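You operate a simulated robot arm through the tools that you are given. There is no shell and no other tool. Be economical: measure what you need, move in short steps, check, and stop when the job is done.

Carry out the task below with a simulated two-armed robot. There is one attempt and no reset: what you move stays moved.

JOB
Bin the strip printer's thin roll, fit the spare, feed paper twice.
Fine: bin it before the spare goes in; the spare lies beside the printer; grey tub; lid shut and latched before the feed.

Only the result counts: the job must be done as asked and must still hold three seconds after the hand-in. Knocking over, shifting, dropping, spilling or breaking anything else fails it. A push-on lid holds only when it is set on centred and level and pressed home; a screw cap is set on level and turned clockwise until tight.

ROBOT AND FRAMES
Two 7-joint arms with fingered hands on one trunk, on a base that drives. Base frame: it is fixed to the floor where the robot stands at the start and does not move with it; the origin is under the middle of the robot, x ahead of it, y to its left, z up; the surface under the hand at the start is at about z = 940. Readings come in mm, rad, newtons and seconds.
The left shoulder is at the start at [24, 173, 1249], the right one opposite. With the tool pointing down near the work surface each hand reaches from about 320 to 760 mm from the robot's upright axis, wherever it stands, measured 20 degrees to its own side. Places, roughly: list clear button [400, 0, 1000]; strip feed button [400, 100, 1000]; strip print button [400, 0, 1000]; strip printer [500, 0, 1000]; strip printer latch [500, 0, 1000]; strip printer lid [600, 100, 1000]. Payload 3.5 kg a hand.
Tool frame (each hand has its own): the origin (TCP) lies between the finger pads and is the grasp point; the fingertips stand 25 mm ahead of it; z points along the fingers, y is the line along which they close. The gripper opens to 88 mm. The gripper's body begins 29 mm behind the TCP. The gripper is a hand of 3 fingers: y runs from the thumb to the fingers, the wrist lies at [-13, -97, -162] in the tool frame, and closing takes about 1.5 s.
Orientation is told as [roll, pitch, yaw] about the base's x, y, z axes, in that order, counted from this pose: with the fingers straight down and the wrist toward the robot, the tool's x, y and z point along [0, 1, 0], [1, 0, 0] and [0, 0, -1] of the base frame.

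CONTROLS
- The arms move only by the tool step_arm. It takes "left_series", "right_series" or both (then of equal length, played together; a hand with none holds still); each is a list of rows, each a list of 6 numbers: the shift along the tool's x, y, z in mm, then the turn, a rotation vector about the tool's x, y, z in rad. In form: [[x, y, z, ax, ay, az], ...]. A call has 1 to 10 rows; each row is the pose to reach, as a shift and turn from the pose commanded when the call began, along the tool's axes at that moment. "left_claw" and "right_claw" are, for a hand that has rows, the finger opening in mm, from 0 to 88, set as the call begins (left out, the last holds). A row lasts 0.2 s, in which the tool goes at most 50 mm and 0.15 rad; a call with a longer step from one row to the next is refused whole, and so is a gripper value outside its range. Where a pose cannot be reached the arm comes as near as it can. A force on the tool above 40 N (or 10 N above the force at the start of the call, whichever is more), or a blocked arm, ends the call early, and 0.2 s more pass. Each finger travels about 72 mm/s and halts on what it meets, pressing with about 23 N; the grip force reading is that of the motor and also rises with nothing between the fingers. The clock runs only during rows and for 0.2 s after the last one: add rows that repeat a pose to give the fingers time. It gives the time, the measured TCP pose, the force on the tool (base axes), the opening and the grip force at its end, in the units of the frame above (readings bear some noise), with the torque about the TCP (base axes, N m) and any sound that the robot's microphone picked up.
- Cameras (640 x 400 px; columns grow to the right, rows downward): "scene" is now at [104.6, 12.7, 1480.4]; the picture's right is [0.14, -0.99, -0.01], its down [-0.55, -0.07, -0.83] and it looks along [0.82, 0.12, -0.56] (base axes); focal length 214 px, centre (320, 200). "left" rides on the left gripper at [-58, -85, -99] in its tool frame; the picture's right is [-0.67, -0.35, 0.66], its down [0.69, -0.63, 0.37] and it looks along [0.29, 0.69, 0.66] (tool axes); focal length 261 px, centre (320, 200). "right" rides on the right gripper at [58, -85, -99] in its tool frame; the picture's right is [-0.67, 0.35, -0.66], its down [-0.69, -0.63, 0.37] and it looks along [-0.28, 0.70, 0.66] (tool axes); focal length 261 px, centre (320, 200). There is no depth. A picture from a camera that has moved, and an enlarged one, comes with that camera's place and axes in the base frame and with its lens.
- camera(camera): a new picture of that camera. No time passes.
- raise_lower(by): slides the trunk up (or, below 0, down) by that many mm; the arms and the scene camera ride with it, the base frame stays. It gives what a move gives, with no picture.
- steer(legs): drives the robot by 1 to 6 legs, each [ahead, left, turn to the left] in mm, mm and rad, along the robot's own axes; the way and the turn of a leg run together, so that a leg with both is an arc; at most 1500 mm and 3.142 rad a leg. The arms and the cameras ride along, it lands a little off, and it stops where it bumps. It gives what a move gives.
- set_fingers(index, middle, thumb_bend, thumb_turn, hand): sets how far each is bent, from 0 (flat) to 1 (curled in); at 0.3 the hand is open as for a grip, at 0.7 the pads meet at the TCP. One left out holds its place. A second passes; each finger stops where it meets its share of the squeeze, and holds until it gets a number again. A gripper value or a shape takes the hand back. It gives what a move gives, with no picture; readings hold the bend of each and the force on the fingers (four entries, about 0 where the hand has none), thumb and palm. thumb_turn goes from beside the hand (0) to across from the fingers (1), as for a grip.
- hand_shape(shape, hand): the hand has 3 fingers and takes this shape, open, in about a second: jaw (thumb against the fingers, like two jaws); tri (thumb and two fingers); tip (a fingertip pinch); poke (one finger out to press); point (the index stretched); flat (the hand flat); cup (the hand cupped); fist (a fist). The gripper value then closes the fingers along that shape, each until it touches; the sizes above hold for jaw. It gives what a move gives, with no picture.
- turn_head(pan, tilt): turns the head with the scene camera to pan (to the left, within 1.501 rad either way) and tilt (down, from -0.506 to 1.204), counted from straight ahead of the robot. It gives what a move gives.
- close_up(camera, box): a new picture of the part [left, top, right, bottom] of that camera's present view, enlarged. No time passes.
- job_done(): hands the job in; it is judged then, once.

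Work in short steps. Places have to be worked out from the pictures, the camera data and where the tool is seen: move nearer, look again, correct. Check each grasp and each placing, and mend what went wrong. You have 120 turns and 108 pictures in all, those below and enlarged ones among them. Open the grippers and draw the arms clear of the work before you hand the job in, unless the task says otherwise; then end with one line.

The tools are called after "Emit:" as a command line: name --argument value ..., lists and objects as JSON in quotes. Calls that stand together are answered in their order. step_arm: Moves the arms, as the interface text tells. Its arguments: {"type":"object","properties":{"left_series":{"type":"array","items":{"type":"array","items":{"type":"number"}}},"left_claw":{"type":"number"},"right_series":{"type":"array","items":{"type":"array","items":{"type":"number"}}},"right_claw":{"type":"number"}},"required":[]} The other tools are called the same way: raise_lower (by) slides the trunk up or down; hand_shape (shape, hand) gives the hand a shape; set_fingers (index, middle, thumb_bend, thumb_turn, hand) moves the fingers one by one; steer (legs) drives the base; turn_head (pan, tilt) turns the head that bears the scene camera; camera (camera) takes a picture; close_up (camera, box) takes an enlarged picture of a part of a camera's view; job_done () hands the job in.

At the start:

```text
t: 0.0
left_tcp_pos: [473.1, 234.8, 1399.5]
left_tool_rot: [-0.001, 0.001, 0.0]
left_force: [-0.5, 0.2, -0.2]
left_torque: [-0.01, -0.02, -0.03]
left_grip_width: 87.8
left_gripper_force: 0.1
left_shape: jaw
left_bend: [0.3, 0.3, 0.3, 0.98]
left_finger forces: [0.0, 0.0, 0.0, 0.0, 0.0, 0.1]
right_tcp_pos: [436.1, -166.3, 1367.3]
right_tool_rot: [0.002, 0.0, 0.0]
right_force: [0.0, 0.8, 0.7]
right_torque: [-0.05, 0.0, 0.0]
right_grip_width: 87.7
right_gripper_force: 0.0
right_shape: jaw
right_bend: [0.3, 0.3, 0.3, 0.98]
right_finger forces: [0.1, 0.1, 0.0, 0.0, 0.1, 0.0]
trunk travel left (down, up): [-325.0, 130.0]
robot x, y, heading: [-0.4, 0.6, -0.002]
head pan, tilt: [0.143, 0.546]
```

scene: 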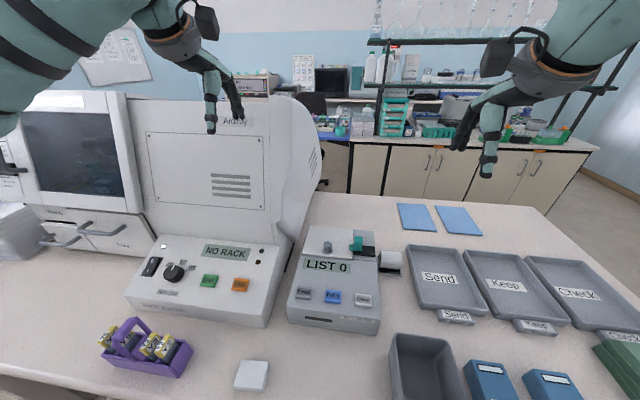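
right: 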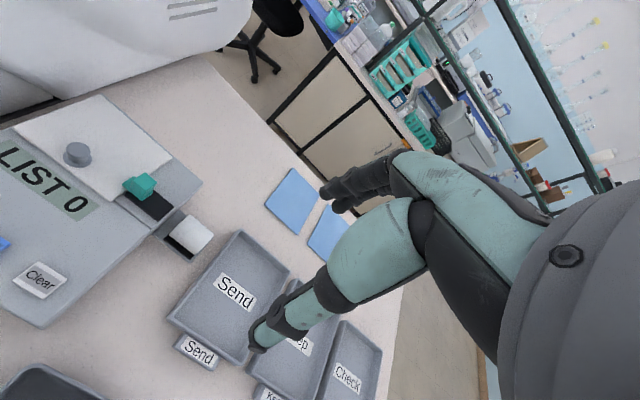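
left: 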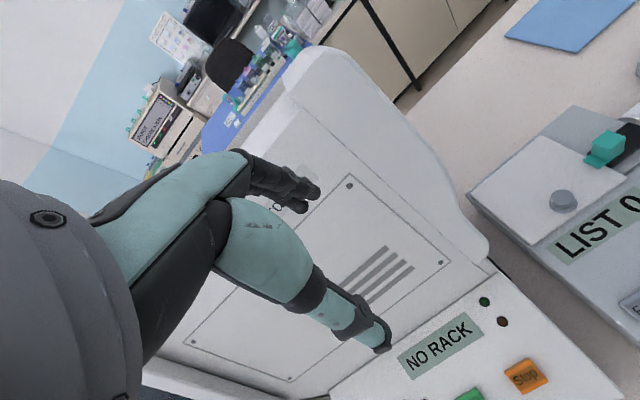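

The printer (LIST 0) sits in the middle with a lid, a grey knob, a green part, and a white roll beside it. I take enlarged views to understand it.

Emit:
close_up --camera "scene" --box '[270, 210, 430, 340]'

Emit:
close_up --camera "right" --box '[0, 80, 260, 300]'

Emit:
close_up --camera "left" --box '[460, 80, 640, 340]'

```text
3.08 times, centred on (350, 275) of scene
camera zoom: at [104.6, 12.7, 1480.4], right [0.14, -0.99, -0.01], down [-0.55, -0.07, -0.83], along [0.82, 0.12, -0.56], focal length 660 px, centre (228, -31)
```

zoom: 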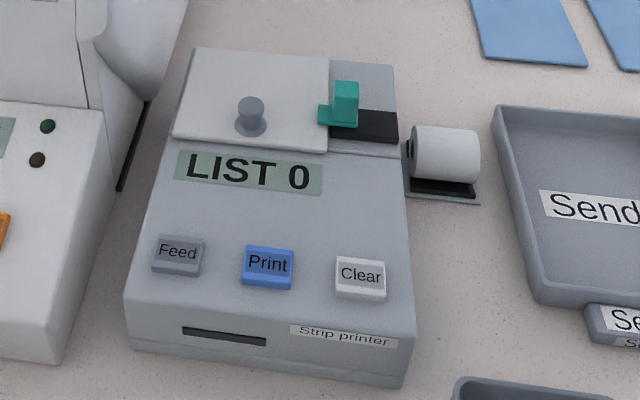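

```text
1.82 times, centred on (130, 190) of right
camera zoom: at [350.3, -108.6, 1467.4], right [0.35, -0.67, 0.65], down [-0.63, -0.69, -0.37], along [0.69, -0.28, -0.66], focal length 474 px, centre (666, 218)
```

zoom: 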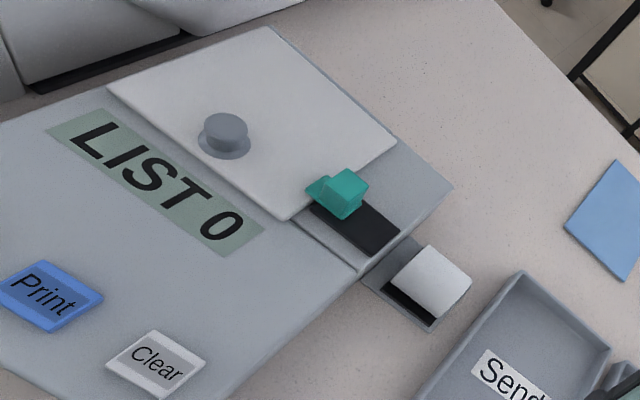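

```text
1.54 times, centred on (550, 210) of left
camera zoom: at [388.5, 177.2, 1496.8], right [-0.35, -0.67, -0.66], down [-0.63, 0.68, -0.37], along [0.69, 0.29, -0.66], focal length 401 px, centre (-34, 185)
```

zoom: 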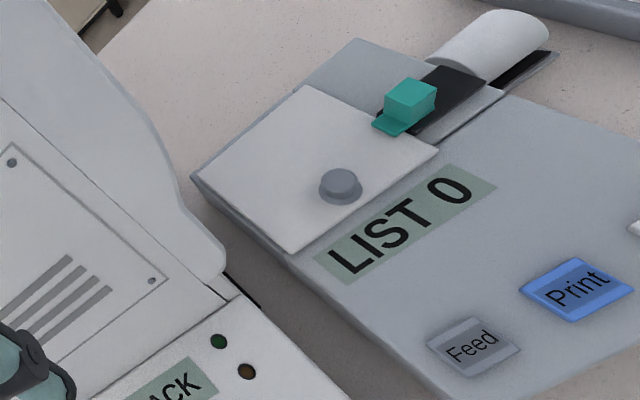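

I judge the latch to be the green slider and the lid knob to be near [525, 57, 1045]. I tilt the head down for a better view of the printer, the tub and the area between them.

Emit:
turn_head --pan -0.05 --tilt 0.95

Emit:
camera --camera "scene"

```text
t: 0.9
left_tcp_pos: [472.8, 235.6, 1398.9]
left_tool_rot: [-0.002, 0.0, 0.001]
left_force: [-0.1, 0.0, 0.6]
left_torque: [0.0, 0.02, -0.01]
left_grip_width: 87.5
left_gripper_force: 0.1
left_shape: jaw
left_bend: [0.3, 0.3, 0.3, 0.98]
left_finger forces: [0.0, 0.1, 0.1, 0.0, 0.0, 0.0]
right_tcp_pos: [436.3, -166.2, 1367.1]
right_tool_rot: [0.0, 0.002, 0.0]
right_force: [0.3, 0.5, -0.4]
right_torque: [-0.02, 0.03, 0.0]
right_grip_width: 87.6
right_gripper_force: 0.1
right_shape: jaw
right_bend: [0.3, 0.3, 0.3, 0.98]
right_finger forces: [0.0, 0.0, 0.0, 0.0, 0.0, 0.0]
trunk travel left (down, up): [-325.0, 130.0]
robot x, y, heading: [2.4, 1.9, 0.002]
head pan, tilt: [-0.051, 0.949]
```

```text
101 pictures are left
camera scene: at [86.8, -3.8, 1448.1], right [-0.05, -1.0, 0.0], down [-0.84, 0.04, -0.54], along [0.54, -0.03, -0.84], focal length 214 px, centre (320, 200)
```

scene: 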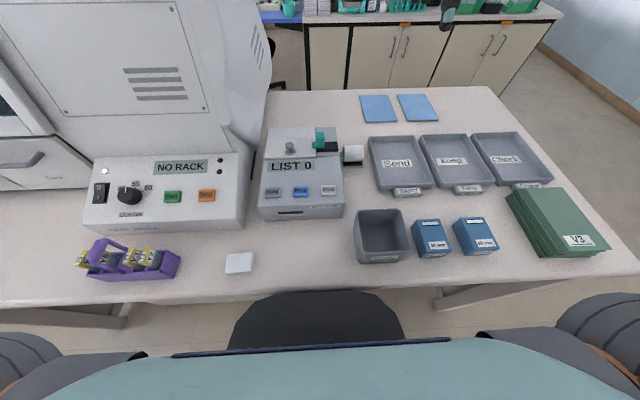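

Roll is near [565,-133,965], tub near [275,-155], latch near [544,-27,1040]. I bring the right hand above the latch for a closer look.

Emit:
step_arm --right_series '[[23, 10, 36, 0, 0, 0], [46, 25, 72, 0, 0, 0], [70, 40, 108, 0, 0, 0], [93, 60, 144, 0, 0, 0], [116, 75, 180, 0, 0, 0], [125, 90, 217, 0, 0, 0]]'

Emit:
camera --camera "right"

Emit:
camera --camera "left"

Emit:
close_up --camera "scene" --box '[240, 100, 440, 240]'

```text
t: 2.3
left_tcp_pos: [473.4, 234.3, 1398.2]
left_tool_rot: [-0.002, 0.001, 0.0]
left_force: [-1.0, 0.3, 0.0]
left_torque: [0.0, -0.01, 0.02]
left_grip_width: 87.8
left_gripper_force: 0.0
left_shape: jaw
left_bend: [0.3, 0.3, 0.3, 0.98]
left_finger forces: [0.0, 0.1, 0.0, 0.1, 0.1, 0.0]
right_tcp_pos: [526.4, -41.4, 1149.2]
right_tool_rot: [0.001, 0.001, -0.002]
right_force: [0.0, -0.1, 1.2]
right_torque: [0.0, 0.01, 0.0]
right_grip_width: 87.5
right_gripper_force: 0.1
right_shape: jaw
right_bend: [0.3, 0.3, 0.3, 0.98]
right_finger forces: [0.0, 0.0, 0.0, 0.1, 0.0, 0.0]
trunk travel left (down, up): [-325.0, 130.0]
robot x, y, heading: [2.2, -0.5, 0.0]
head pan, tilt: [-0.051, 0.949]
```

```text
100 pictures are left
camera right: at [440.5, 16.4, 1249.7], right [0.35, -0.67, 0.65], down [-0.63, -0.69, -0.37], along [0.69, -0.28, -0.66], focal length 261 px, centre (320, 200)
```

right: 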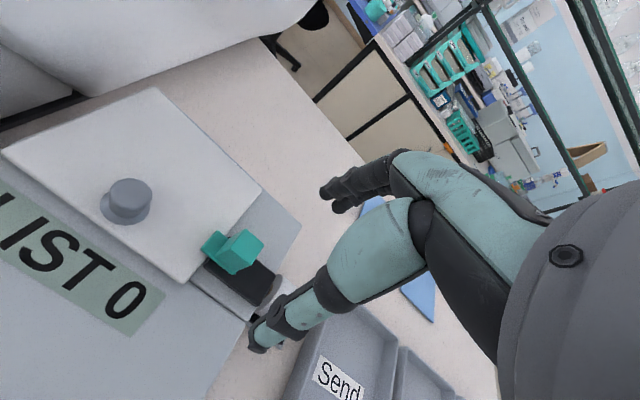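

```text
99 pictures are left
camera left: at [389.4, 177.4, 1496.5], right [-0.35, -0.67, -0.65], down [-0.63, 0.68, -0.37], along [0.69, 0.28, -0.66], focal length 261 px, centre (320, 200)
```

left: 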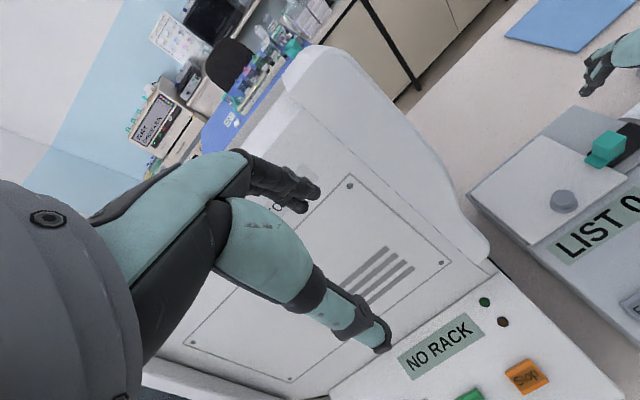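

```text
2.86 times, centred on (340, 170) of scene
camera zoom: at [87.6, -3.6, 1448.0], right [-0.05, -1.0, 0.0], down [-0.84, 0.04, -0.54], along [0.54, -0.03, -0.84], focal length 613 px, centre (263, 286)
```

zoom: 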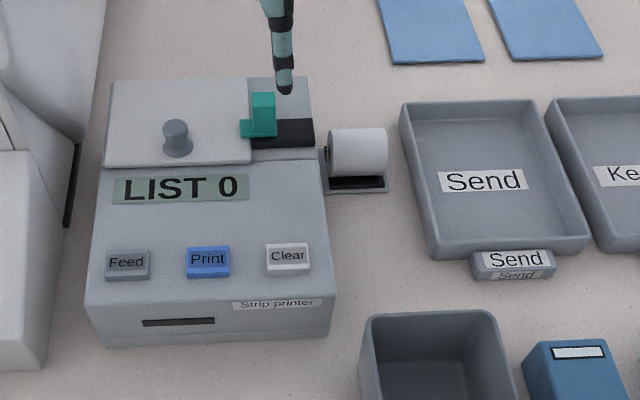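

Knob top is near [520,55,1050], hinge line is probably the rear edge (x≈610), and the latch block is near [538,-27, top≈1065]. I'll yaw the right hand 90° (wrist to the right) so that it closes along y, which suits both pushing the latch and lifting the lid by the knob.

Emit:
step_arm --right_series '[[1, 1, 0, 0, 0, -0.15], [2, 2, 0, 0, 0, -0.3], [3, 3, 0, 0, 0, -0.45], [4, 4, 0, 0, 0, -0.6], [6, 6, 0, 0, 0, -0.75], [8, 7, 0, 0, 0, -0.9], [10, 8, 0, 0, 0, -1.05], [12, 10, 0, 0, 0, -1.2], [14, 11, 0, 0, 0, -1.35], [15, 12, 0, 0, 0, -1.5]]' --right_claw 66

Emit:
camera --camera "right"

Emit:
close_up --camera "scene" --box '[240, 80, 440, 220]'

```text
t: 4.5
left_tcp_pos: [472.3, 234.8, 1399.9]
left_tool_rot: [-0.002, -0.001, 0.0]
left_force: [-0.1, 0.0, 0.6]
left_torque: [-0.01, 0.02, -0.01]
left_grip_width: 87.5
left_gripper_force: 0.0
left_shape: jaw
left_bend: [0.3, 0.3, 0.3, 0.98]
left_finger forces: [0.0, 0.1, 0.1, 0.0, 0.1, 0.0]
right_tcp_pos: [532.1, -33.4, 1151.0]
right_tool_rot: [0.001, -0.001, 0.802]
right_force: [-0.2, -1.0, 0.6]
right_torque: [-0.04, -0.03, 0.02]
right_grip_width: 66.1
right_gripper_force: 0.1
right_shape: jaw
right_bend: [0.27, 0.35, 0.54, 0.99]
right_finger forces: [0.1, 0.0, 0.1, 0.0, 0.0, 0.0]
right hand out of reach, approached as far as the arm can: row 6, 7, 8, 9, 10
trunk travel left (down, up): [-325.0, 130.0]
robot x, y, heading: [2.5, 2.3, -0.003]
head pan, tilt: [-0.051, 0.949]
```

```text
97 pictures are left
camera right: at [430.5, -55.5, 1250.3], right [0.72, -0.22, 0.65], down [0.05, -0.93, -0.37], along [0.69, 0.3, -0.66], focal length 261 px, centre (320, 200)
```

right: 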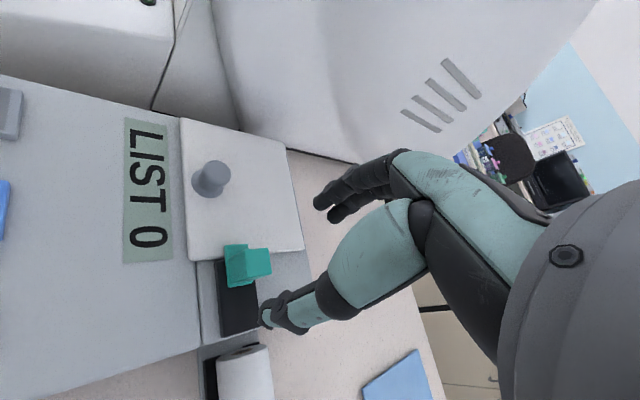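

```text
2.86 times, centred on (340, 150) of scene
camera zoom: at [86.7, -3.8, 1448.1], right [-0.05, -1.0, 0.0], down [-0.84, 0.04, -0.54], along [0.54, -0.03, -0.84], focal length 613 px, centre (263, 343)
```

zoom: 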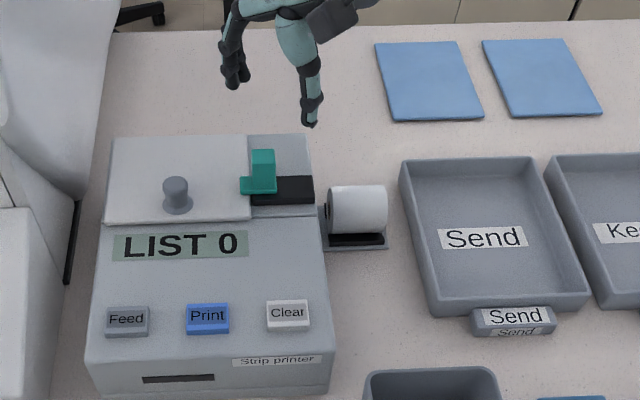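

Yaw stops at 0.8 there, so I go back to the straight orientation; I'll grip the latch block along x and slide it right, and lift the lid by its knob with a pitching arc later.

Emit:
step_arm --right_series '[[0, 2, 0, 0, 0, 0.14], [0, 4, 8, 0, 0, 0.28], [0, 6, 15, 0, 0, 0.42], [-1, 8, 22, 0, 0, 0.56], [-1, 9, 30, 0, 0, 0.7], [-1.5, 10, 41, 0, 0, 0.802], [-1.5, 10, 41, 0, 0, 0.802]]' --right_claw 60

Emit:
camera --camera "right"

Emit:
close_up --camera "scene" --box '[260, 80, 400, 180]'

```text
t: 6.1
left_tcp_pos: [473.0, 235.9, 1398.7]
left_tool_rot: [-0.001, 0.0, 0.001]
left_force: [-0.1, 0.7, -0.5]
left_torque: [-0.01, -0.01, 0.01]
left_grip_width: 87.5
left_gripper_force: 0.1
left_shape: jaw
left_bend: [0.3, 0.3, 0.3, 0.98]
left_finger forces: [0.1, 0.0, 0.0, 0.0, 0.0, 0.1]
right_tcp_pos: [539.8, -28.7, 1109.1]
right_tool_rot: [0.005, 0.0, -0.004]
right_force: [-0.3, -0.6, 0.0]
right_torque: [0.04, 0.03, 0.02]
right_grip_width: 60.4
right_gripper_force: 0.1
right_shape: jaw
right_bend: [0.28, 0.37, 0.59, 0.99]
right_finger forces: [0.0, 0.0, 0.1, 0.1, 0.0, 0.0]
trunk travel left (down, up): [-325.0, 130.0]
robot x, y, heading: [1.7, 1.4, 0.003]
head pan, tilt: [-0.051, 0.949]
```

```text
95 pictures are left
camera right: at [454.1, 29.7, 1209.3], right [0.35, -0.67, 0.65], down [-0.63, -0.68, -0.37], along [0.69, -0.29, -0.66], focal length 261 px, centre (320, 200)
```

right: 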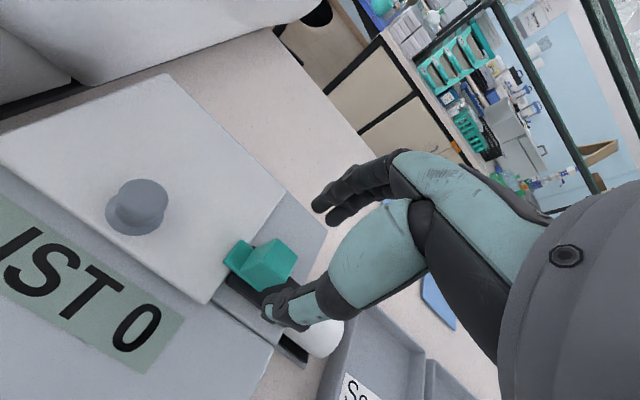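

```text
4.00 times, centred on (330, 130) of scene
camera zoom: at [86.8, -4.1, 1448.1], right [-0.05, -1.0, 0.0], down [-0.84, 0.04, -0.54], along [0.54, -0.03, -0.84], focal length 858 px, centre (280, 480)
```

zoom: 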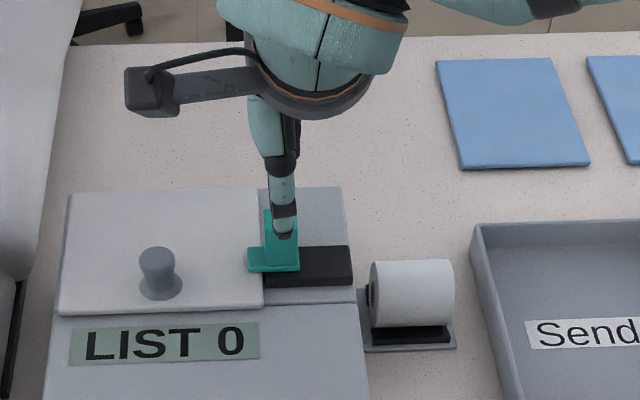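

The thumb lines up with the block in y (≈-28) and x≈540. I descend so the pads straddle the block.

Emit:
step_arm --right_series '[[0, 0, 12, 0, 0, 0], [0, 0, 24, 0, 0, 0], [0, 0, 34, 0, 0, 0], [0, 0, 42, 0, 0, 0], [0, 0, 48, 0, 0, 0]]'

Emit:
camera --camera "right"

Emit:
close_up --camera "scene" --box '[260, 80, 400, 180]'

```text
t: 7.3
left_tcp_pos: [472.6, 235.7, 1399.2]
left_tool_rot: [-0.001, 0.0, -0.001]
left_force: [-0.5, 0.4, 0.6]
left_torque: [0.02, 0.01, -0.01]
left_grip_width: 87.4
left_gripper_force: 0.1
left_shape: jaw
left_bend: [0.3, 0.3, 0.3, 0.98]
left_finger forces: [0.0, 0.1, 0.0, 0.1, 0.0, 0.0]
right_tcp_pos: [539.4, -28.1, 1061.0]
right_tool_rot: [-0.001, 0.002, 0.0]
right_force: [-0.5, 1.0, -0.1]
right_torque: [-0.03, -0.03, 0.0]
right_grip_width: 60.5
right_gripper_force: 0.1
right_shape: jaw
right_bend: [0.28, 0.37, 0.59, 0.99]
right_finger forces: [0.1, 0.0, 0.0, 0.1, 0.0, 0.0]
trunk travel left (down, up): [-325.0, 130.0]
robot x, y, heading: [-0.6, 0.1, 0.0]
head pan, tilt: [-0.051, 0.949]
```

```text
93 pictures are left
camera right: at [454.1, 30.2, 1161.1], right [0.35, -0.67, 0.65], down [-0.63, -0.68, -0.37], along [0.69, -0.29, -0.66], focal length 261 px, centre (320, 200)
```

right: 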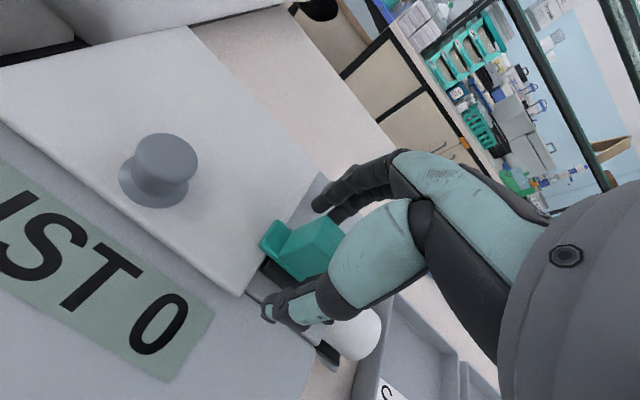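

```text
4.00 times, centred on (330, 130) of scene
camera zoom: at [86.9, -3.8, 1448.1], right [-0.05, -1.0, 0.0], down [-0.84, 0.04, -0.54], along [0.54, -0.03, -0.84], focal length 858 px, centre (280, 480)
```

zoom: 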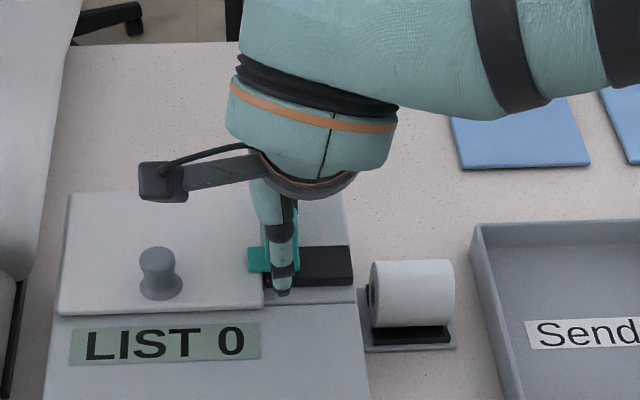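

The block sits between thumb and fingers. I close on it and give time.

Emit:
step_arm --right_series '[[0, 0, 0, 0, 0, 0], [0, 0, 0, 0, 0, 0], [0, 0, 0, 0, 0, 0], [0, 0, 0, 0, 0, 0], [0, 0, 0, 0, 0, 0]]' --right_claw 8

Emit:
camera --camera "right"

```text
t: 8.5
left_tcp_pos: [473.4, 234.9, 1399.9]
left_tool_rot: [-0.002, 0.001, -0.001]
left_force: [-0.4, 0.3, 0.0]
left_torque: [-0.01, 0.01, 0.01]
left_grip_width: 87.6
left_gripper_force: 0.1
left_shape: jaw
left_bend: [0.3, 0.3, 0.3, 0.98]
left_finger forces: [0.0, 0.0, 0.0, 0.0, 0.0, 0.0]
right_tcp_pos: [539.2, -27.2, 1061.0]
right_tool_rot: [0.0, 0.001, -0.001]
right_force: [-0.2, -0.4, -2.4]
right_torque: [0.0, 0.0, -0.01]
right_grip_width: 17.2
right_gripper_force: 23.3
right_shape: jaw
right_bend: [0.73, 0.59, 0.75, 1.0]
right_finger forces: [13.2, 6.9, 0.1, 0.1, 20.5, 0.1]
trunk travel left (down, up): [-325.0, 130.0]
robot x, y, heading: [-3.0, -0.6, 0.001]
head pan, tilt: [-0.051, 0.949]
```

```text
91 pictures are left
camera right: at [454.3, 30.1, 1161.1], right [0.35, -0.67, 0.65], down [-0.63, -0.68, -0.37], along [0.69, -0.29, -0.66], focal length 261 px, centre (320, 200)
```

right: 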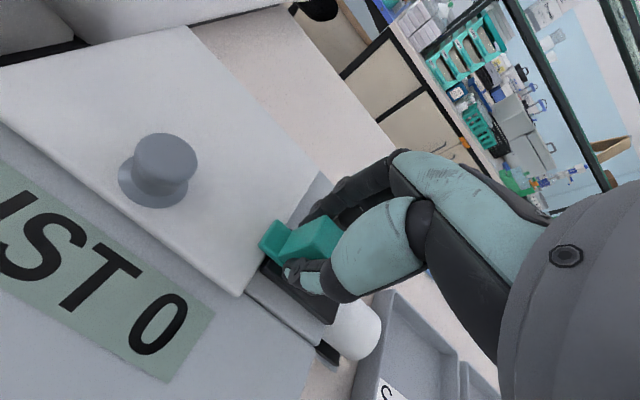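

Gripped (17 mm, forces on thumb and fingers). Now I slide it to the right in small steps.

Emit:
step_arm --right_series '[[-5, 0, 0, 0, 0, 0], [-10, 0, 0, 0, 0, 0], [-15, 0, 0, 0, 0, 0], [-20, 0, 0, 0, 0, 0], [-25, 0, 0, 0, 0, 0], [-30, 0, 0, 0, 0, 0]]'

Emit:
camera --camera "right"

```text
t: 9.9
left_tcp_pos: [472.4, 241.7, 1399.2]
left_tool_rot: [-0.006, 0.0, 0.002]
left_force: [-0.1, 0.5, 0.5]
left_torque: [-0.01, 0.0, 0.01]
left_grip_width: 87.7
left_gripper_force: 0.1
left_shape: jaw
left_bend: [0.3, 0.3, 0.3, 0.98]
left_finger forces: [0.1, 0.0, 0.0, 0.0, 0.0, 0.0]
right_tcp_pos: [538.2, -53.2, 1061.8]
right_tool_rot: [-0.002, 0.002, 0.002]
right_force: [-5.7, 20.0, -2.3]
right_torque: [0.34, 0.02, 0.09]
right_grip_width: 15.2
right_gripper_force: 23.0
right_shape: jaw
right_bend: [0.73, 0.74, 0.75, 0.97]
right_finger forces: [14.4, 0.0, 0.0, 0.1, 20.4, 0.1]
trunk travel left (down, up): [-325.0, 130.0]
robot x, y, heading: [-1.7, 2.4, -0.0]
head pan, tilt: [-0.051, 0.949]
```

```text
90 pictures are left
camera right: at [452.8, 5.2, 1161.5], right [0.35, -0.67, 0.66], down [-0.63, -0.69, -0.36], along [0.69, -0.29, -0.66], focal length 261 px, centre (320, 200)
```

right: 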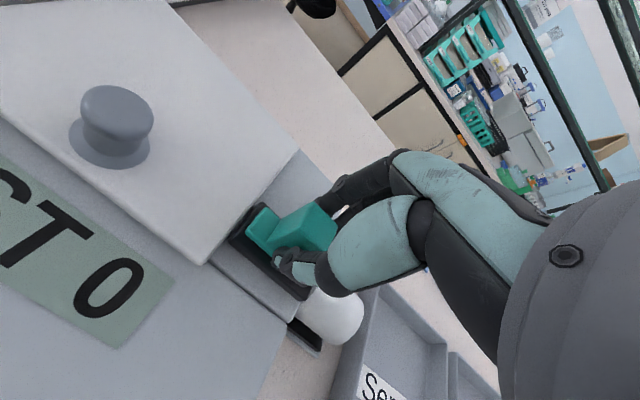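

The latch slid ~20+ mm, clear of the lid, and it now resists (end stop). I relax, open, and lift off.

Emit:
step_arm --right_series '[[4, 0, 0, 0, 0, 0], [4, 0, 0, 0, 0, 0], [4, 0, 0, 0, 0, 0], [4, 0, -20, 0, 0, 0], [4, 0, -60, 0, 0, 0]]' --right_claw 60

Emit:
camera --camera "right"

Emit:
close_up --camera "scene" --box '[260, 80, 400, 180]'

```text
t: 11.1
left_tcp_pos: [472.1, 233.1, 1400.1]
left_tool_rot: [-0.001, -0.002, 0.001]
left_force: [-0.1, -0.1, 0.1]
left_torque: [-0.02, 0.03, 0.01]
left_grip_width: 87.4
left_gripper_force: 0.0
left_shape: jaw
left_bend: [0.3, 0.3, 0.3, 0.98]
left_finger forces: [0.1, 0.0, 0.0, 0.1, 0.0, 0.1]
right_tcp_pos: [537.3, -54.3, 1121.1]
right_tool_rot: [-0.001, 0.0, -0.001]
right_force: [0.6, 0.5, -0.1]
right_torque: [0.0, -0.02, 0.0]
right_grip_width: 59.3
right_gripper_force: 0.3
right_shape: jaw
right_bend: [0.28, 0.38, 0.6, 1.0]
right_finger forces: [0.0, 0.0, 0.0, 0.0, 0.0, 0.0]
trunk travel left (down, up): [-325.0, 130.0]
robot x, y, heading: [-3.8, -0.4, 0.002]
head pan, tilt: [-0.051, 0.949]
```

```text
89 pictures are left
camera right: at [453.5, 4.0, 1221.7], right [0.35, -0.67, 0.66], down [-0.63, -0.68, -0.37], along [0.69, -0.29, -0.66], focal length 261 px, centre (320, 200)
```

right: 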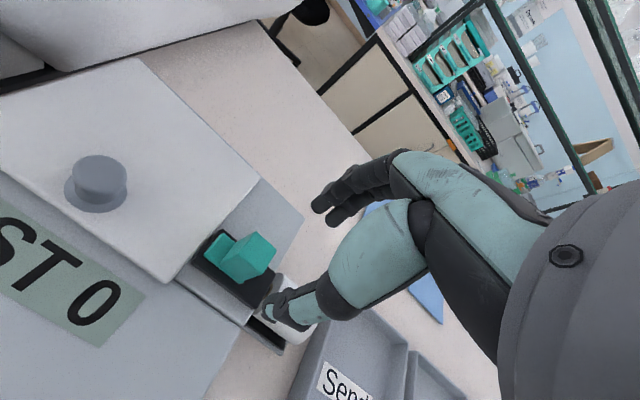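

```text
4.00 times, centred on (330, 130) of scene
camera zoom: at [85.9, -4.0, 1448.2], right [-0.05, -1.0, 0.0], down [-0.84, 0.04, -0.54], along [0.54, -0.03, -0.84], focal length 858 px, centre (280, 480)
```

zoom: 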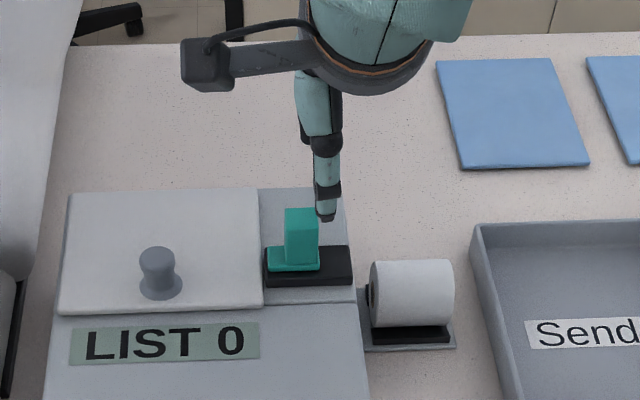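

The latch tab now clears the lid. I bring the left hand above the knob [520,53,1050] and draw the right hand off to the right.

Emit:
step_arm --left_series '[[-10, 0, 40, 0, 0, 0], [-35, 0, 80, 0, 0, 0], [-65, 0, 115, 0, 0, 0], [-95, 10, 150, 0, 0, 0], [-125, 20, 185, 0, 0, 0], [-155, 35, 220, 0, 0, 0], [-181, 47, 260, 0, 0, 0]]' --left_claw 60 --right_series '[[-30, -10, -20, 0, 0, 0], [-70, -20, -40, 0, 0, 0], [-110, -40, -60, 0, 0, 0], [-150, -60, -60, 0, 0, 0], [-150, -60, -60, 0, 0, 0], [-150, -60, -60, 0, 0, 0], [-150, -60, -60, 0, 0, 0]]'

Emit:
camera --camera "left"

Emit:
close_up --camera "scene" --box '[240, 80, 380, 180]'

```text
t: 12.7
left_tcp_pos: [520.7, 52.7, 1139.8]
left_tool_rot: [0.0, -0.002, 0.003]
left_force: [1.2, -0.1, -0.6]
left_torque: [0.03, -0.01, -0.01]
left_grip_width: 60.3
left_gripper_force: 0.1
left_shape: jaw
left_bend: [0.28, 0.38, 0.59, 0.99]
left_finger forces: [0.0, 0.1, 0.0, 0.1, 0.1, 0.0]
right_tcp_pos: [478.7, -203.9, 1180.8]
right_tool_rot: [0.001, 0.0, -0.003]
right_force: [-0.2, -0.1, -1.0]
right_torque: [0.0, 0.0, 0.02]
right_grip_width: 59.7
right_gripper_force: 0.1
right_shape: jaw
right_bend: [0.28, 0.38, 0.6, 1.0]
right_finger forces: [0.1, 0.1, 0.0, 0.0, 0.0, 0.1]
trunk travel left (down, up): [-325.0, 130.0]
robot x, y, heading: [-2.4, 2.1, -0.0]
head pan, tilt: [-0.051, 0.949]
```

```text
87 pictures are left
camera left: at [436.3, -5.5, 1236.5], right [-0.35, -0.67, -0.66], down [-0.63, 0.68, -0.37], along [0.7, 0.29, -0.66], focal length 261 px, centre (320, 200)
```

left: 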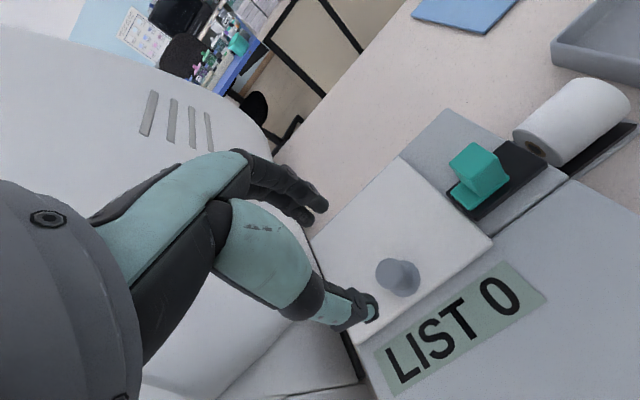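

```text
4.00 times, centred on (310, 130) of scene
camera zoom: at [86.1, -5.5, 1448.1], right [-0.05, -1.0, 0.0], down [-0.84, 0.04, -0.54], along [0.54, -0.03, -0.84], focal length 858 px, centre (360, 480)
```

zoom: 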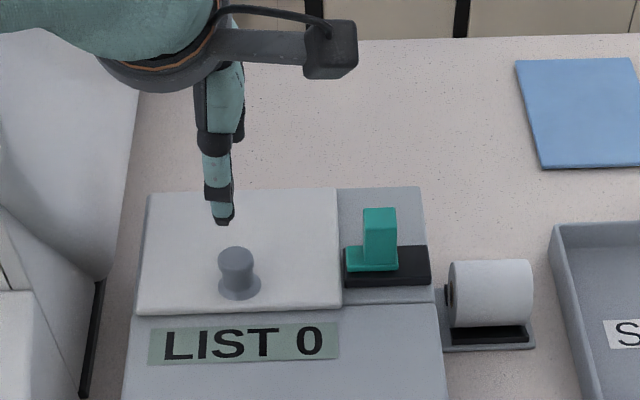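

Aligned. I descend to straddle the knob (TCP z≈1058) and then close.

Emit:
step_arm --left_series '[[0, -1, 25, 0, 0, 0], [0, -2, 50, 0, 0, 0], [0, -2, 66, 0, 0, 0], [0, -2, 76, 0, 0, 0], [0, -2, 82, 0, 0, 0]]'

Emit:
step_arm --left_series '[[0, 0, 0, 0, 0, 0], [0, 0, 0, 0, 0, 0], [0, 0, 0, 0, 0, 0], [0, 0, 0, 0, 0, 0], [0, 0, 0, 0, 0, 0]]' --left_claw 8

Emit:
camera --camera "left"

```text
t: 13.9
left_tcp_pos: [518.6, 53.8, 1058.2]
left_tool_rot: [0.0, 0.002, 0.001]
left_force: [-0.4, 0.2, 0.2]
left_torque: [0.0, 0.01, 0.0]
left_grip_width: 60.1
left_gripper_force: 0.0
left_shape: jaw
left_bend: [0.28, 0.38, 0.59, 0.99]
left_finger forces: [0.0, 0.0, 0.0, 0.1, 0.1, 0.0]
right_tcp_pos: [478.4, -203.2, 1180.5]
right_tool_rot: [0.0, 0.001, -0.002]
right_force: [-0.5, -1.0, -0.2]
right_torque: [0.0, -0.03, 0.05]
right_grip_width: 59.8
right_gripper_force: 0.1
right_shape: jaw
right_bend: [0.28, 0.38, 0.6, 1.0]
right_finger forces: [0.0, 0.1, 0.0, 0.0, 0.0, 0.1]
trunk travel left (down, up): [-325.0, 130.0]
robot x, y, heading: [-1.7, -0.8, 0.001]
head pan, tilt: [-0.051, 0.949]
```

```text
t: 15.1
left_tcp_pos: [519.7, 52.9, 1056.2]
left_tool_rot: [-0.001, 0.001, 0.0]
left_force: [2.6, -0.3, -1.5]
left_torque: [-0.06, -0.06, 0.01]
left_grip_width: 13.3
left_gripper_force: 23.5
left_shape: jaw
left_bend: [0.72, 0.6, 0.74, 1.0]
left_finger forces: [14.7, 8.3, 0.0, 0.0, 20.0, 0.0]
right_tcp_pos: [479.6, -203.9, 1181.5]
right_tool_rot: [0.0, 0.002, -0.001]
right_force: [0.1, 0.2, 0.2]
right_torque: [0.0, 0.0, -0.04]
right_grip_width: 59.6
right_gripper_force: 0.0
right_shape: jaw
right_bend: [0.28, 0.38, 0.6, 1.0]
right_finger forces: [0.0, 0.0, 0.0, 0.0, 0.0, 0.0]
trunk travel left (down, up): [-325.0, 130.0]
robot x, y, heading: [0.0, 1.3, 0.001]
head pan, tilt: [-0.051, 0.949]
```

```text
85 pictures are left
camera left: at [434.8, -4.4, 1154.7], right [-0.35, -0.67, -0.65], down [-0.63, 0.68, -0.37], along [0.69, 0.29, -0.66], focal length 261 px, centre (320, 200)
```

left: 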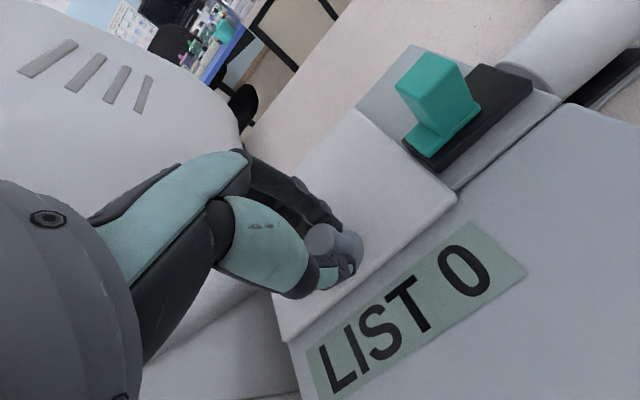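

Knob stem held (13 mm). I lift along an arc about the rear hinge (x≈612, z≈1030), pitching the hand with it.

Emit:
step_arm --left_series '[[0, 2, -7, 0.075, 0, 0], [0, 4.9, -13.6, 0.15, 0, 0], [0, 8.3, -20, 0.225, 0, 0], [0, 11.9, -26.3, 0.3, 0, 0], [0, 16.2, -32.2, 0.375, 0, 0], [0, 20.6, -37.9, 0.45, 0, 0]]'

Emit:
camera --camera "left"

Emit:
close_up --camera "scene" --box '[240, 80, 380, 180]'

```text
t: 16.5
left_tcp_pos: [541.7, 54.8, 1094.6]
left_tool_rot: [-0.001, 0.453, 0.0]
left_force: [7.4, -1.6, -2.8]
left_torque: [-0.01, -0.33, 0.0]
left_grip_width: 13.2
left_gripper_force: 23.1
left_shape: jaw
left_bend: [0.72, 0.6, 0.74, 1.0]
left_finger forces: [17.5, 11.7, 0.0, 0.0, 19.4, 0.1]
right_tcp_pos: [482.3, -203.6, 1181.1]
right_tool_rot: [0.002, 0.004, -0.001]
right_force: [1.5, -1.0, 0.2]
right_torque: [-0.02, 0.01, 0.01]
right_grip_width: 59.9
right_gripper_force: 0.1
right_shape: jaw
right_bend: [0.28, 0.38, 0.6, 1.0]
right_finger forces: [0.0, 0.0, 0.0, 0.0, 0.1, 0.0]
trunk travel left (down, up): [-325.0, 130.0]
robot x, y, heading: [1.5, 0.6, -0.004]
head pan, tilt: [-0.051, 0.949]
```

```text
84 pictures are left
camera left: at [508.7, -4.4, 1219.4], right [-0.6, -0.67, -0.44], down [-0.73, 0.69, -0.05], along [0.34, 0.28, -0.9], focal length 261 px, centre (320, 200)
```

left: 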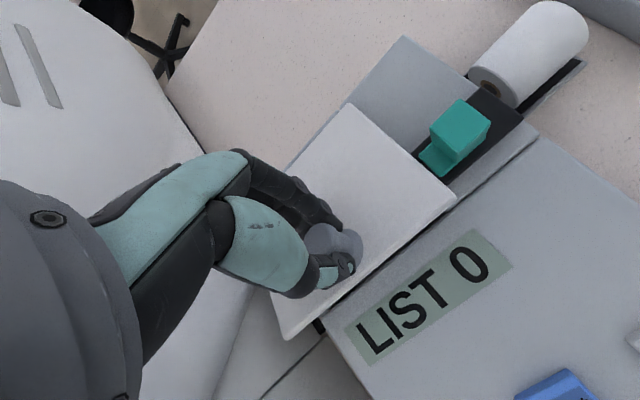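

```text
4.00 times, centred on (310, 130) of scene
camera zoom: at [89.5, -4.3, 1447.9], right [-0.05, -1.0, 0.0], down [-0.84, 0.04, -0.54], along [0.54, -0.03, -0.84], focal length 858 px, centre (360, 480)
```

zoom: 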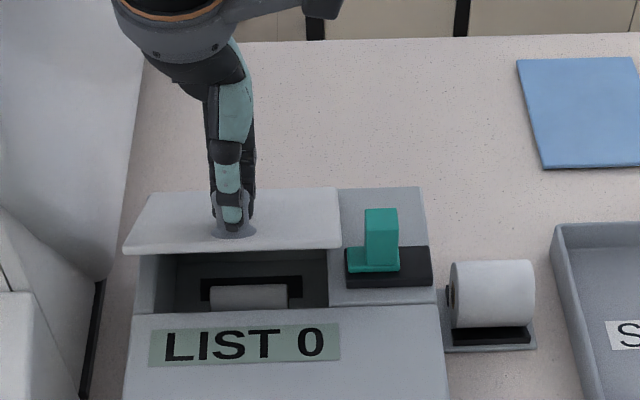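

The lid opens well and a thin roll on a saddle is visible inside. I continue the same arc by another 0.6 rad.

Emit:
step_arm --left_series '[[0, 3.1, -9.2, 0.1, 0, 0], [0, 7.1, -18, 0.2, 0, 0], [0, 11.9, -26.3, 0.3, 0, 0], [0, 17.4, -34.1, 0.4, 0, 0], [0, 23.9, -41.4, 0.5, 0, 0], [0, 30.9, -48, 0.6, 0, 0]]'

Emit:
close_up --camera "scene" --box '[240, 80, 380, 180]'

```text
t: 17.6
left_tcp_pos: [553.0, 54.9, 1108.8]
left_tool_rot: [-0.015, 0.878, -0.021]
left_force: [23.6, -11.3, -12.0]
left_torque: [-0.24, -1.3, 0.07]
left_grip_width: 14.6
left_gripper_force: 22.6
left_shape: jaw
left_bend: [0.72, 0.54, 0.75, 1.0]
left_finger forces: [31.7, 48.9, 0.0, 0.1, 18.1, 0.0]
left hand out of reach, approached as far as the arm can: row 4, 5
right_tcp_pos: [483.4, -211.4, 1178.9]
right_tool_rot: [0.004, 0.002, -0.006]
right_force: [0.3, 0.5, 0.1]
right_torque: [-0.04, 0.01, -0.04]
right_grip_width: 59.6
right_gripper_force: 0.2
right_shape: jaw
right_bend: [0.28, 0.38, 0.6, 1.0]
right_finger forces: [0.1, 0.0, 0.2, 0.1, 0.0, 0.1]
trunk travel left (down, up): [-325.0, 130.0]
robot x, y, heading: [-1.6, -0.4, -0.003]
head pan, tilt: [-0.051, 0.949]
stopped in row 5 (left hand): the force on the tool passed its limit at 42 N (the readings are from after the stop); the commanded pose is now the measured one
```

```text
4.00 times, centred on (310, 130) of scene
camera zoom: at [92.1, -11.8, 1447.6], right [-0.06, -1.0, 0.0], down [-0.84, 0.05, -0.54], along [0.54, -0.03, -0.84], focal length 858 px, centre (360, 480)
```

zoom: 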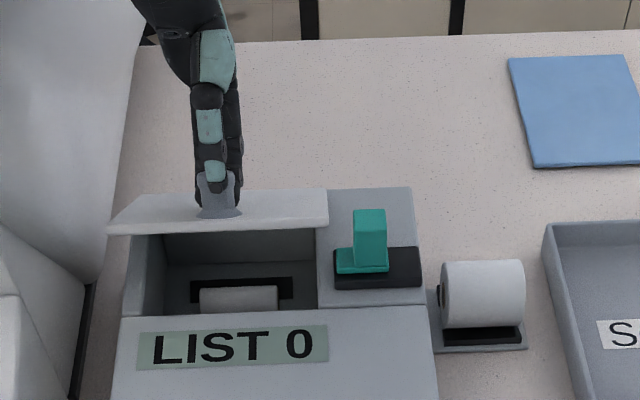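

The wrist pitch limit is reached (~0.88) with the lid at about 40°. I loosen slightly so that the fingers hook loosely under the knob's head, ease the pitch, and keep pulling along the arc.

Emit:
step_arm --left_series '[[0, 0, 0, -0.06, 0, 0], [0, 0, 0, -0.128, 0, 0], [0, 2.7, -9.1, -0.128, 0, 0], [0, 4.6, -18.4, -0.128, 0, 0], [0, 7.3, -27.7, -0.128, 0, 0], [0, 11.1, -36.6, -0.128, 0, 0]]' --left_claw 17

Emit:
close_up --camera "scene" --box '[240, 80, 380, 180]'

Emit:
camera --camera "left"

```text
t: 19.0
left_tcp_pos: [570.3, 64.1, 1124.4]
left_tool_rot: [-0.011, 0.747, -0.008]
left_force: [1.5, -1.4, -3.7]
left_torque: [-0.01, -0.06, 0.02]
left_grip_width: 17.2
left_gripper_force: 0.0
left_shape: jaw
left_bend: [0.72, 0.59, 0.74, 1.0]
left_finger forces: [3.6, 0.0, 0.1, 0.0, 0.0, 0.0]
left hand out of reach, approached as far as the arm can: row 6
right_tcp_pos: [477.7, -208.6, 1183.0]
right_tool_rot: [0.004, -0.001, -0.005]
right_force: [0.2, 0.1, 0.4]
right_torque: [0.01, -0.02, 0.02]
right_grip_width: 59.7
right_gripper_force: 0.0
right_shape: jaw
right_bend: [0.28, 0.38, 0.6, 1.0]
right_finger forces: [0.0, 0.0, 0.1, 0.0, 0.0, 0.0]
trunk travel left (down, up): [-325.0, 130.0]
robot x, y, heading: [0.6, 4.5, -0.002]
head pan, tilt: [-0.051, 0.949]
```

```text
4.00 times, centred on (310, 130) of scene
camera zoom: at [82.7, -8.9, 1448.5], right [-0.05, -1.0, 0.0], down [-0.84, 0.04, -0.55], along [0.55, -0.03, -0.84], focal length 858 px, centre (360, 480)
```

zoom: 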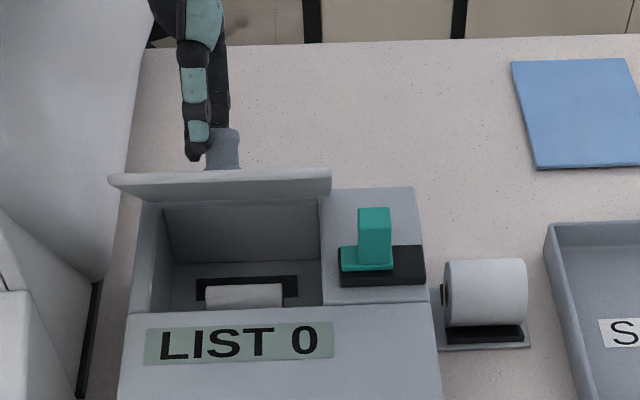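

```text
80 pictures are left
camera left: at [576.5, 8.0, 1254.4], right [-0.7, -0.67, -0.24], down [-0.71, 0.69, 0.15], along [0.06, 0.28, -0.96], focal length 261 px, centre (320, 200)
```

left: 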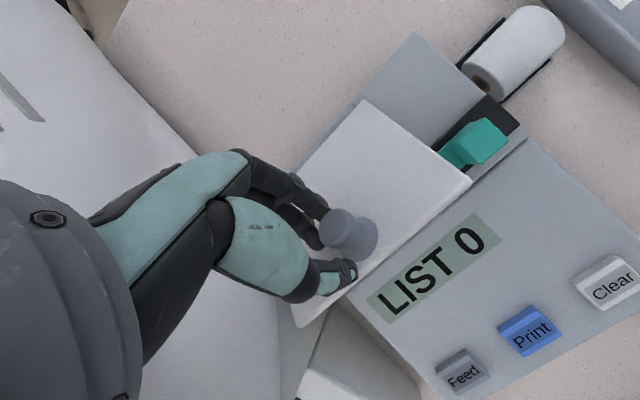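

The lid is near 60° but the left hand is at its reach limit. I'll have the right hand, fingers stretched flat, push the lid's underside the rest of the way; first I shape it and look.

Emit:
hand_shape --hand "right" --shape "flat"

Emit:
camera --camera "scene"

Emit:
camera --camera "right"

```text
t: 19.9
left_tcp_pos: [571.1, 65.1, 1124.9]
left_tool_rot: [-0.012, 0.748, -0.011]
left_force: [1.3, -0.5, -3.3]
left_torque: [0.01, -0.04, 0.01]
left_grip_width: 17.4
left_gripper_force: 0.0
left_shape: jaw
left_bend: [0.72, 0.59, 0.74, 1.0]
left_finger forces: [3.4, 0.0, 0.1, 0.0, 0.0, 0.1]
right_tcp_pos: [476.5, -208.8, 1181.9]
right_tool_rot: [0.003, 0.0, -0.004]
right_force: [0.7, 0.0, 0.0]
right_torque: [-0.01, -0.01, 0.02]
right_grip_width: 80.8
right_gripper_force: 0.0
right_shape: flat
right_bend: [0.0, 0.0, 0.4, 0.0]
right_finger forces: [0.0, 0.0, 0.0, 0.0, 0.0, 0.1]
trunk travel left (down, up): [-325.0, 130.0]
robot x, y, heading: [-0.1, -4.3, 0.002]
head pan, tilt: [-0.051, 0.949]
```

```text
79 pictures are left
camera scene: at [83.2, -8.5, 1448.4], right [-0.05, -1.0, 0.0], down [-0.84, 0.04, -0.55], along [0.55, -0.03, -0.84], focal length 214 px, centre (320, 200)
```

scene: 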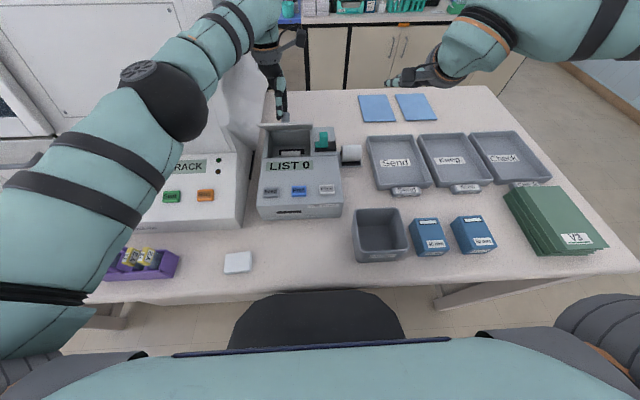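

```text
78 pictures are left
camera right: at [390.4, -151.0, 1282.6], right [0.34, -0.67, 0.65], down [-0.63, -0.68, -0.37], along [0.69, -0.29, -0.66], focal length 261 px, centre (320, 200)
```

right: 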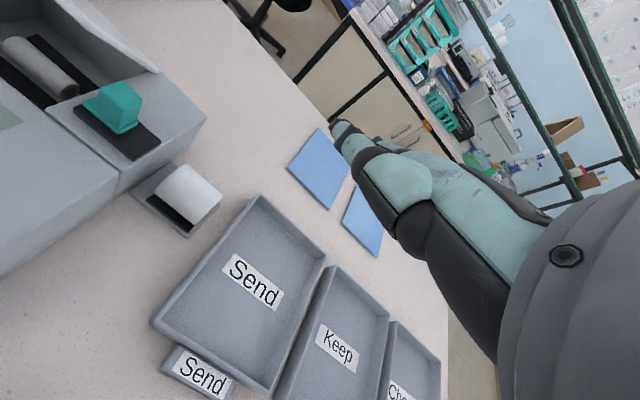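

With the flat shape the fingertips reach about 100 mm ahead of the TCP, horizontally; ideal for pushing the lid's underside. I bring the right hand in front of the lid.

Emit:
step_arm --right_series '[[20, -35, 10, 0, 0, 0], [60, -57, 20, 0, 0, 0], [105, -57, 35, 0, 0, 0], [150, -57, 50, 0, 0, 0], [190, -57, 62, 0, 0, 0], [214, -57, 72, 0, 0, 0]]'

Emit:
camera --camera "right"

Emit:
close_up --camera "scene" --box '[220, 60, 420, 200]'

```text
t: 21.3
left_tcp_pos: [571.7, 63.2, 1124.5]
left_tool_rot: [-0.013, 0.749, -0.011]
left_force: [2.3, -0.6, -3.5]
left_torque: [0.01, -0.04, -0.03]
left_grip_width: 17.7
left_gripper_force: 0.0
left_shape: jaw
left_bend: [0.72, 0.59, 0.74, 1.0]
left_finger forces: [3.2, 0.0, 0.0, 0.0, 0.0, 0.0]
right_tcp_pos: [419.0, 8.0, 1110.9]
right_tool_rot: [0.004, -0.002, -0.004]
right_force: [1.1, 0.3, -0.5]
right_torque: [0.02, 0.0, -0.02]
right_grip_width: 80.4
right_gripper_force: 0.1
right_shape: flat
right_bend: [0.0, 0.0, 0.4, 0.0]
right_finger forces: [0.1, 0.0, 0.1, 0.0, 0.0, 0.1]
trunk travel left (down, up): [-325.0, 130.0]
robot x, y, heading: [4.1, 1.4, -0.005]
head pan, tilt: [-0.051, 0.949]
```

```text
77 pictures are left
camera right: at [333.9, 64.0, 1211.1], right [0.34, -0.67, 0.65], down [-0.63, -0.68, -0.37], along [0.69, -0.29, -0.66], focal length 261 px, centre (320, 200)
```

right: 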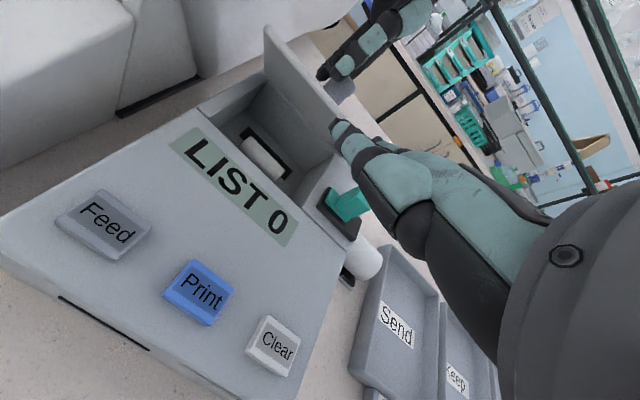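

```text
2.86 times, centred on (320, 130) of scene
camera zoom: at [83.6, -8.4, 1448.3], right [-0.05, -1.0, 0.0], down [-0.84, 0.05, -0.55], along [0.55, -0.03, -0.84], focal length 613 px, centre (320, 400)
```

zoom: 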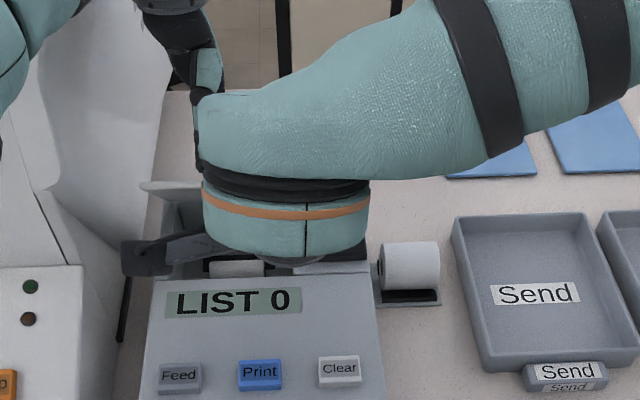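

The fingertips point at the lid's underside. I advance until contact.

Emit:
step_arm --right_series '[[0, 12, 0, 0, 0, 0], [0, 24, 0, 0, 0, 0], [0, 34, 0, 0, 0, 0], [0, 42, 0, 0, 0, 0], [0, 48, 0, 0, 0, 0]]'

Emit:
camera --camera "right"

```text
t: 22.5
left_tcp_pos: [570.4, 63.6, 1124.5]
left_tool_rot: [-0.011, 0.748, -0.01]
left_force: [1.9, 0.5, -3.5]
left_torque: [0.0, -0.06, 0.01]
left_grip_width: 17.5
left_gripper_force: 0.1
left_shape: jaw
left_bend: [0.72, 0.59, 0.74, 1.0]
left_finger forces: [3.5, 0.0, 0.0, 0.0, 0.0, 0.0]
right_tcp_pos: [468.1, 6.4, 1110.6]
right_tool_rot: [0.004, -0.002, -0.006]
right_force: [-1.1, 0.2, 0.1]
right_torque: [0.0, -0.01, -0.02]
right_grip_width: 80.5
right_gripper_force: 0.0
right_shape: flat
right_bend: [0.0, 0.0, 0.4, 0.0]
right_finger forces: [0.1, 0.1, 0.0, 0.1, 0.0, 0.0]
trunk travel left (down, up): [-325.0, 130.0]
robot x, y, heading: [-3.8, -3.1, -0.002]
head pan, tilt: [-0.051, 0.949]
```

```text
75 pictures are left
camera right: at [382.9, 63.0, 1211.0], right [0.34, -0.67, 0.65], down [-0.63, -0.68, -0.37], along [0.69, -0.29, -0.66], focal length 261 px, centre (320, 200)
```

right: 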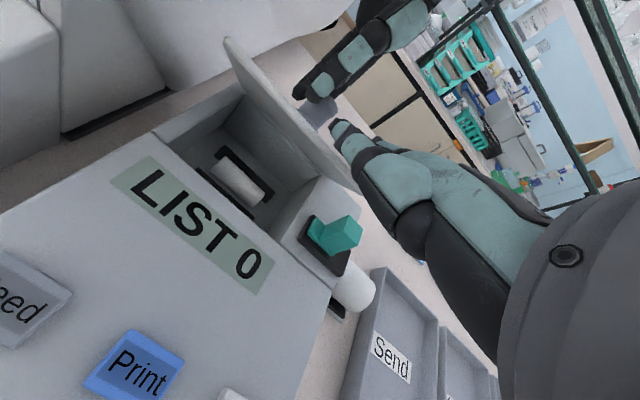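

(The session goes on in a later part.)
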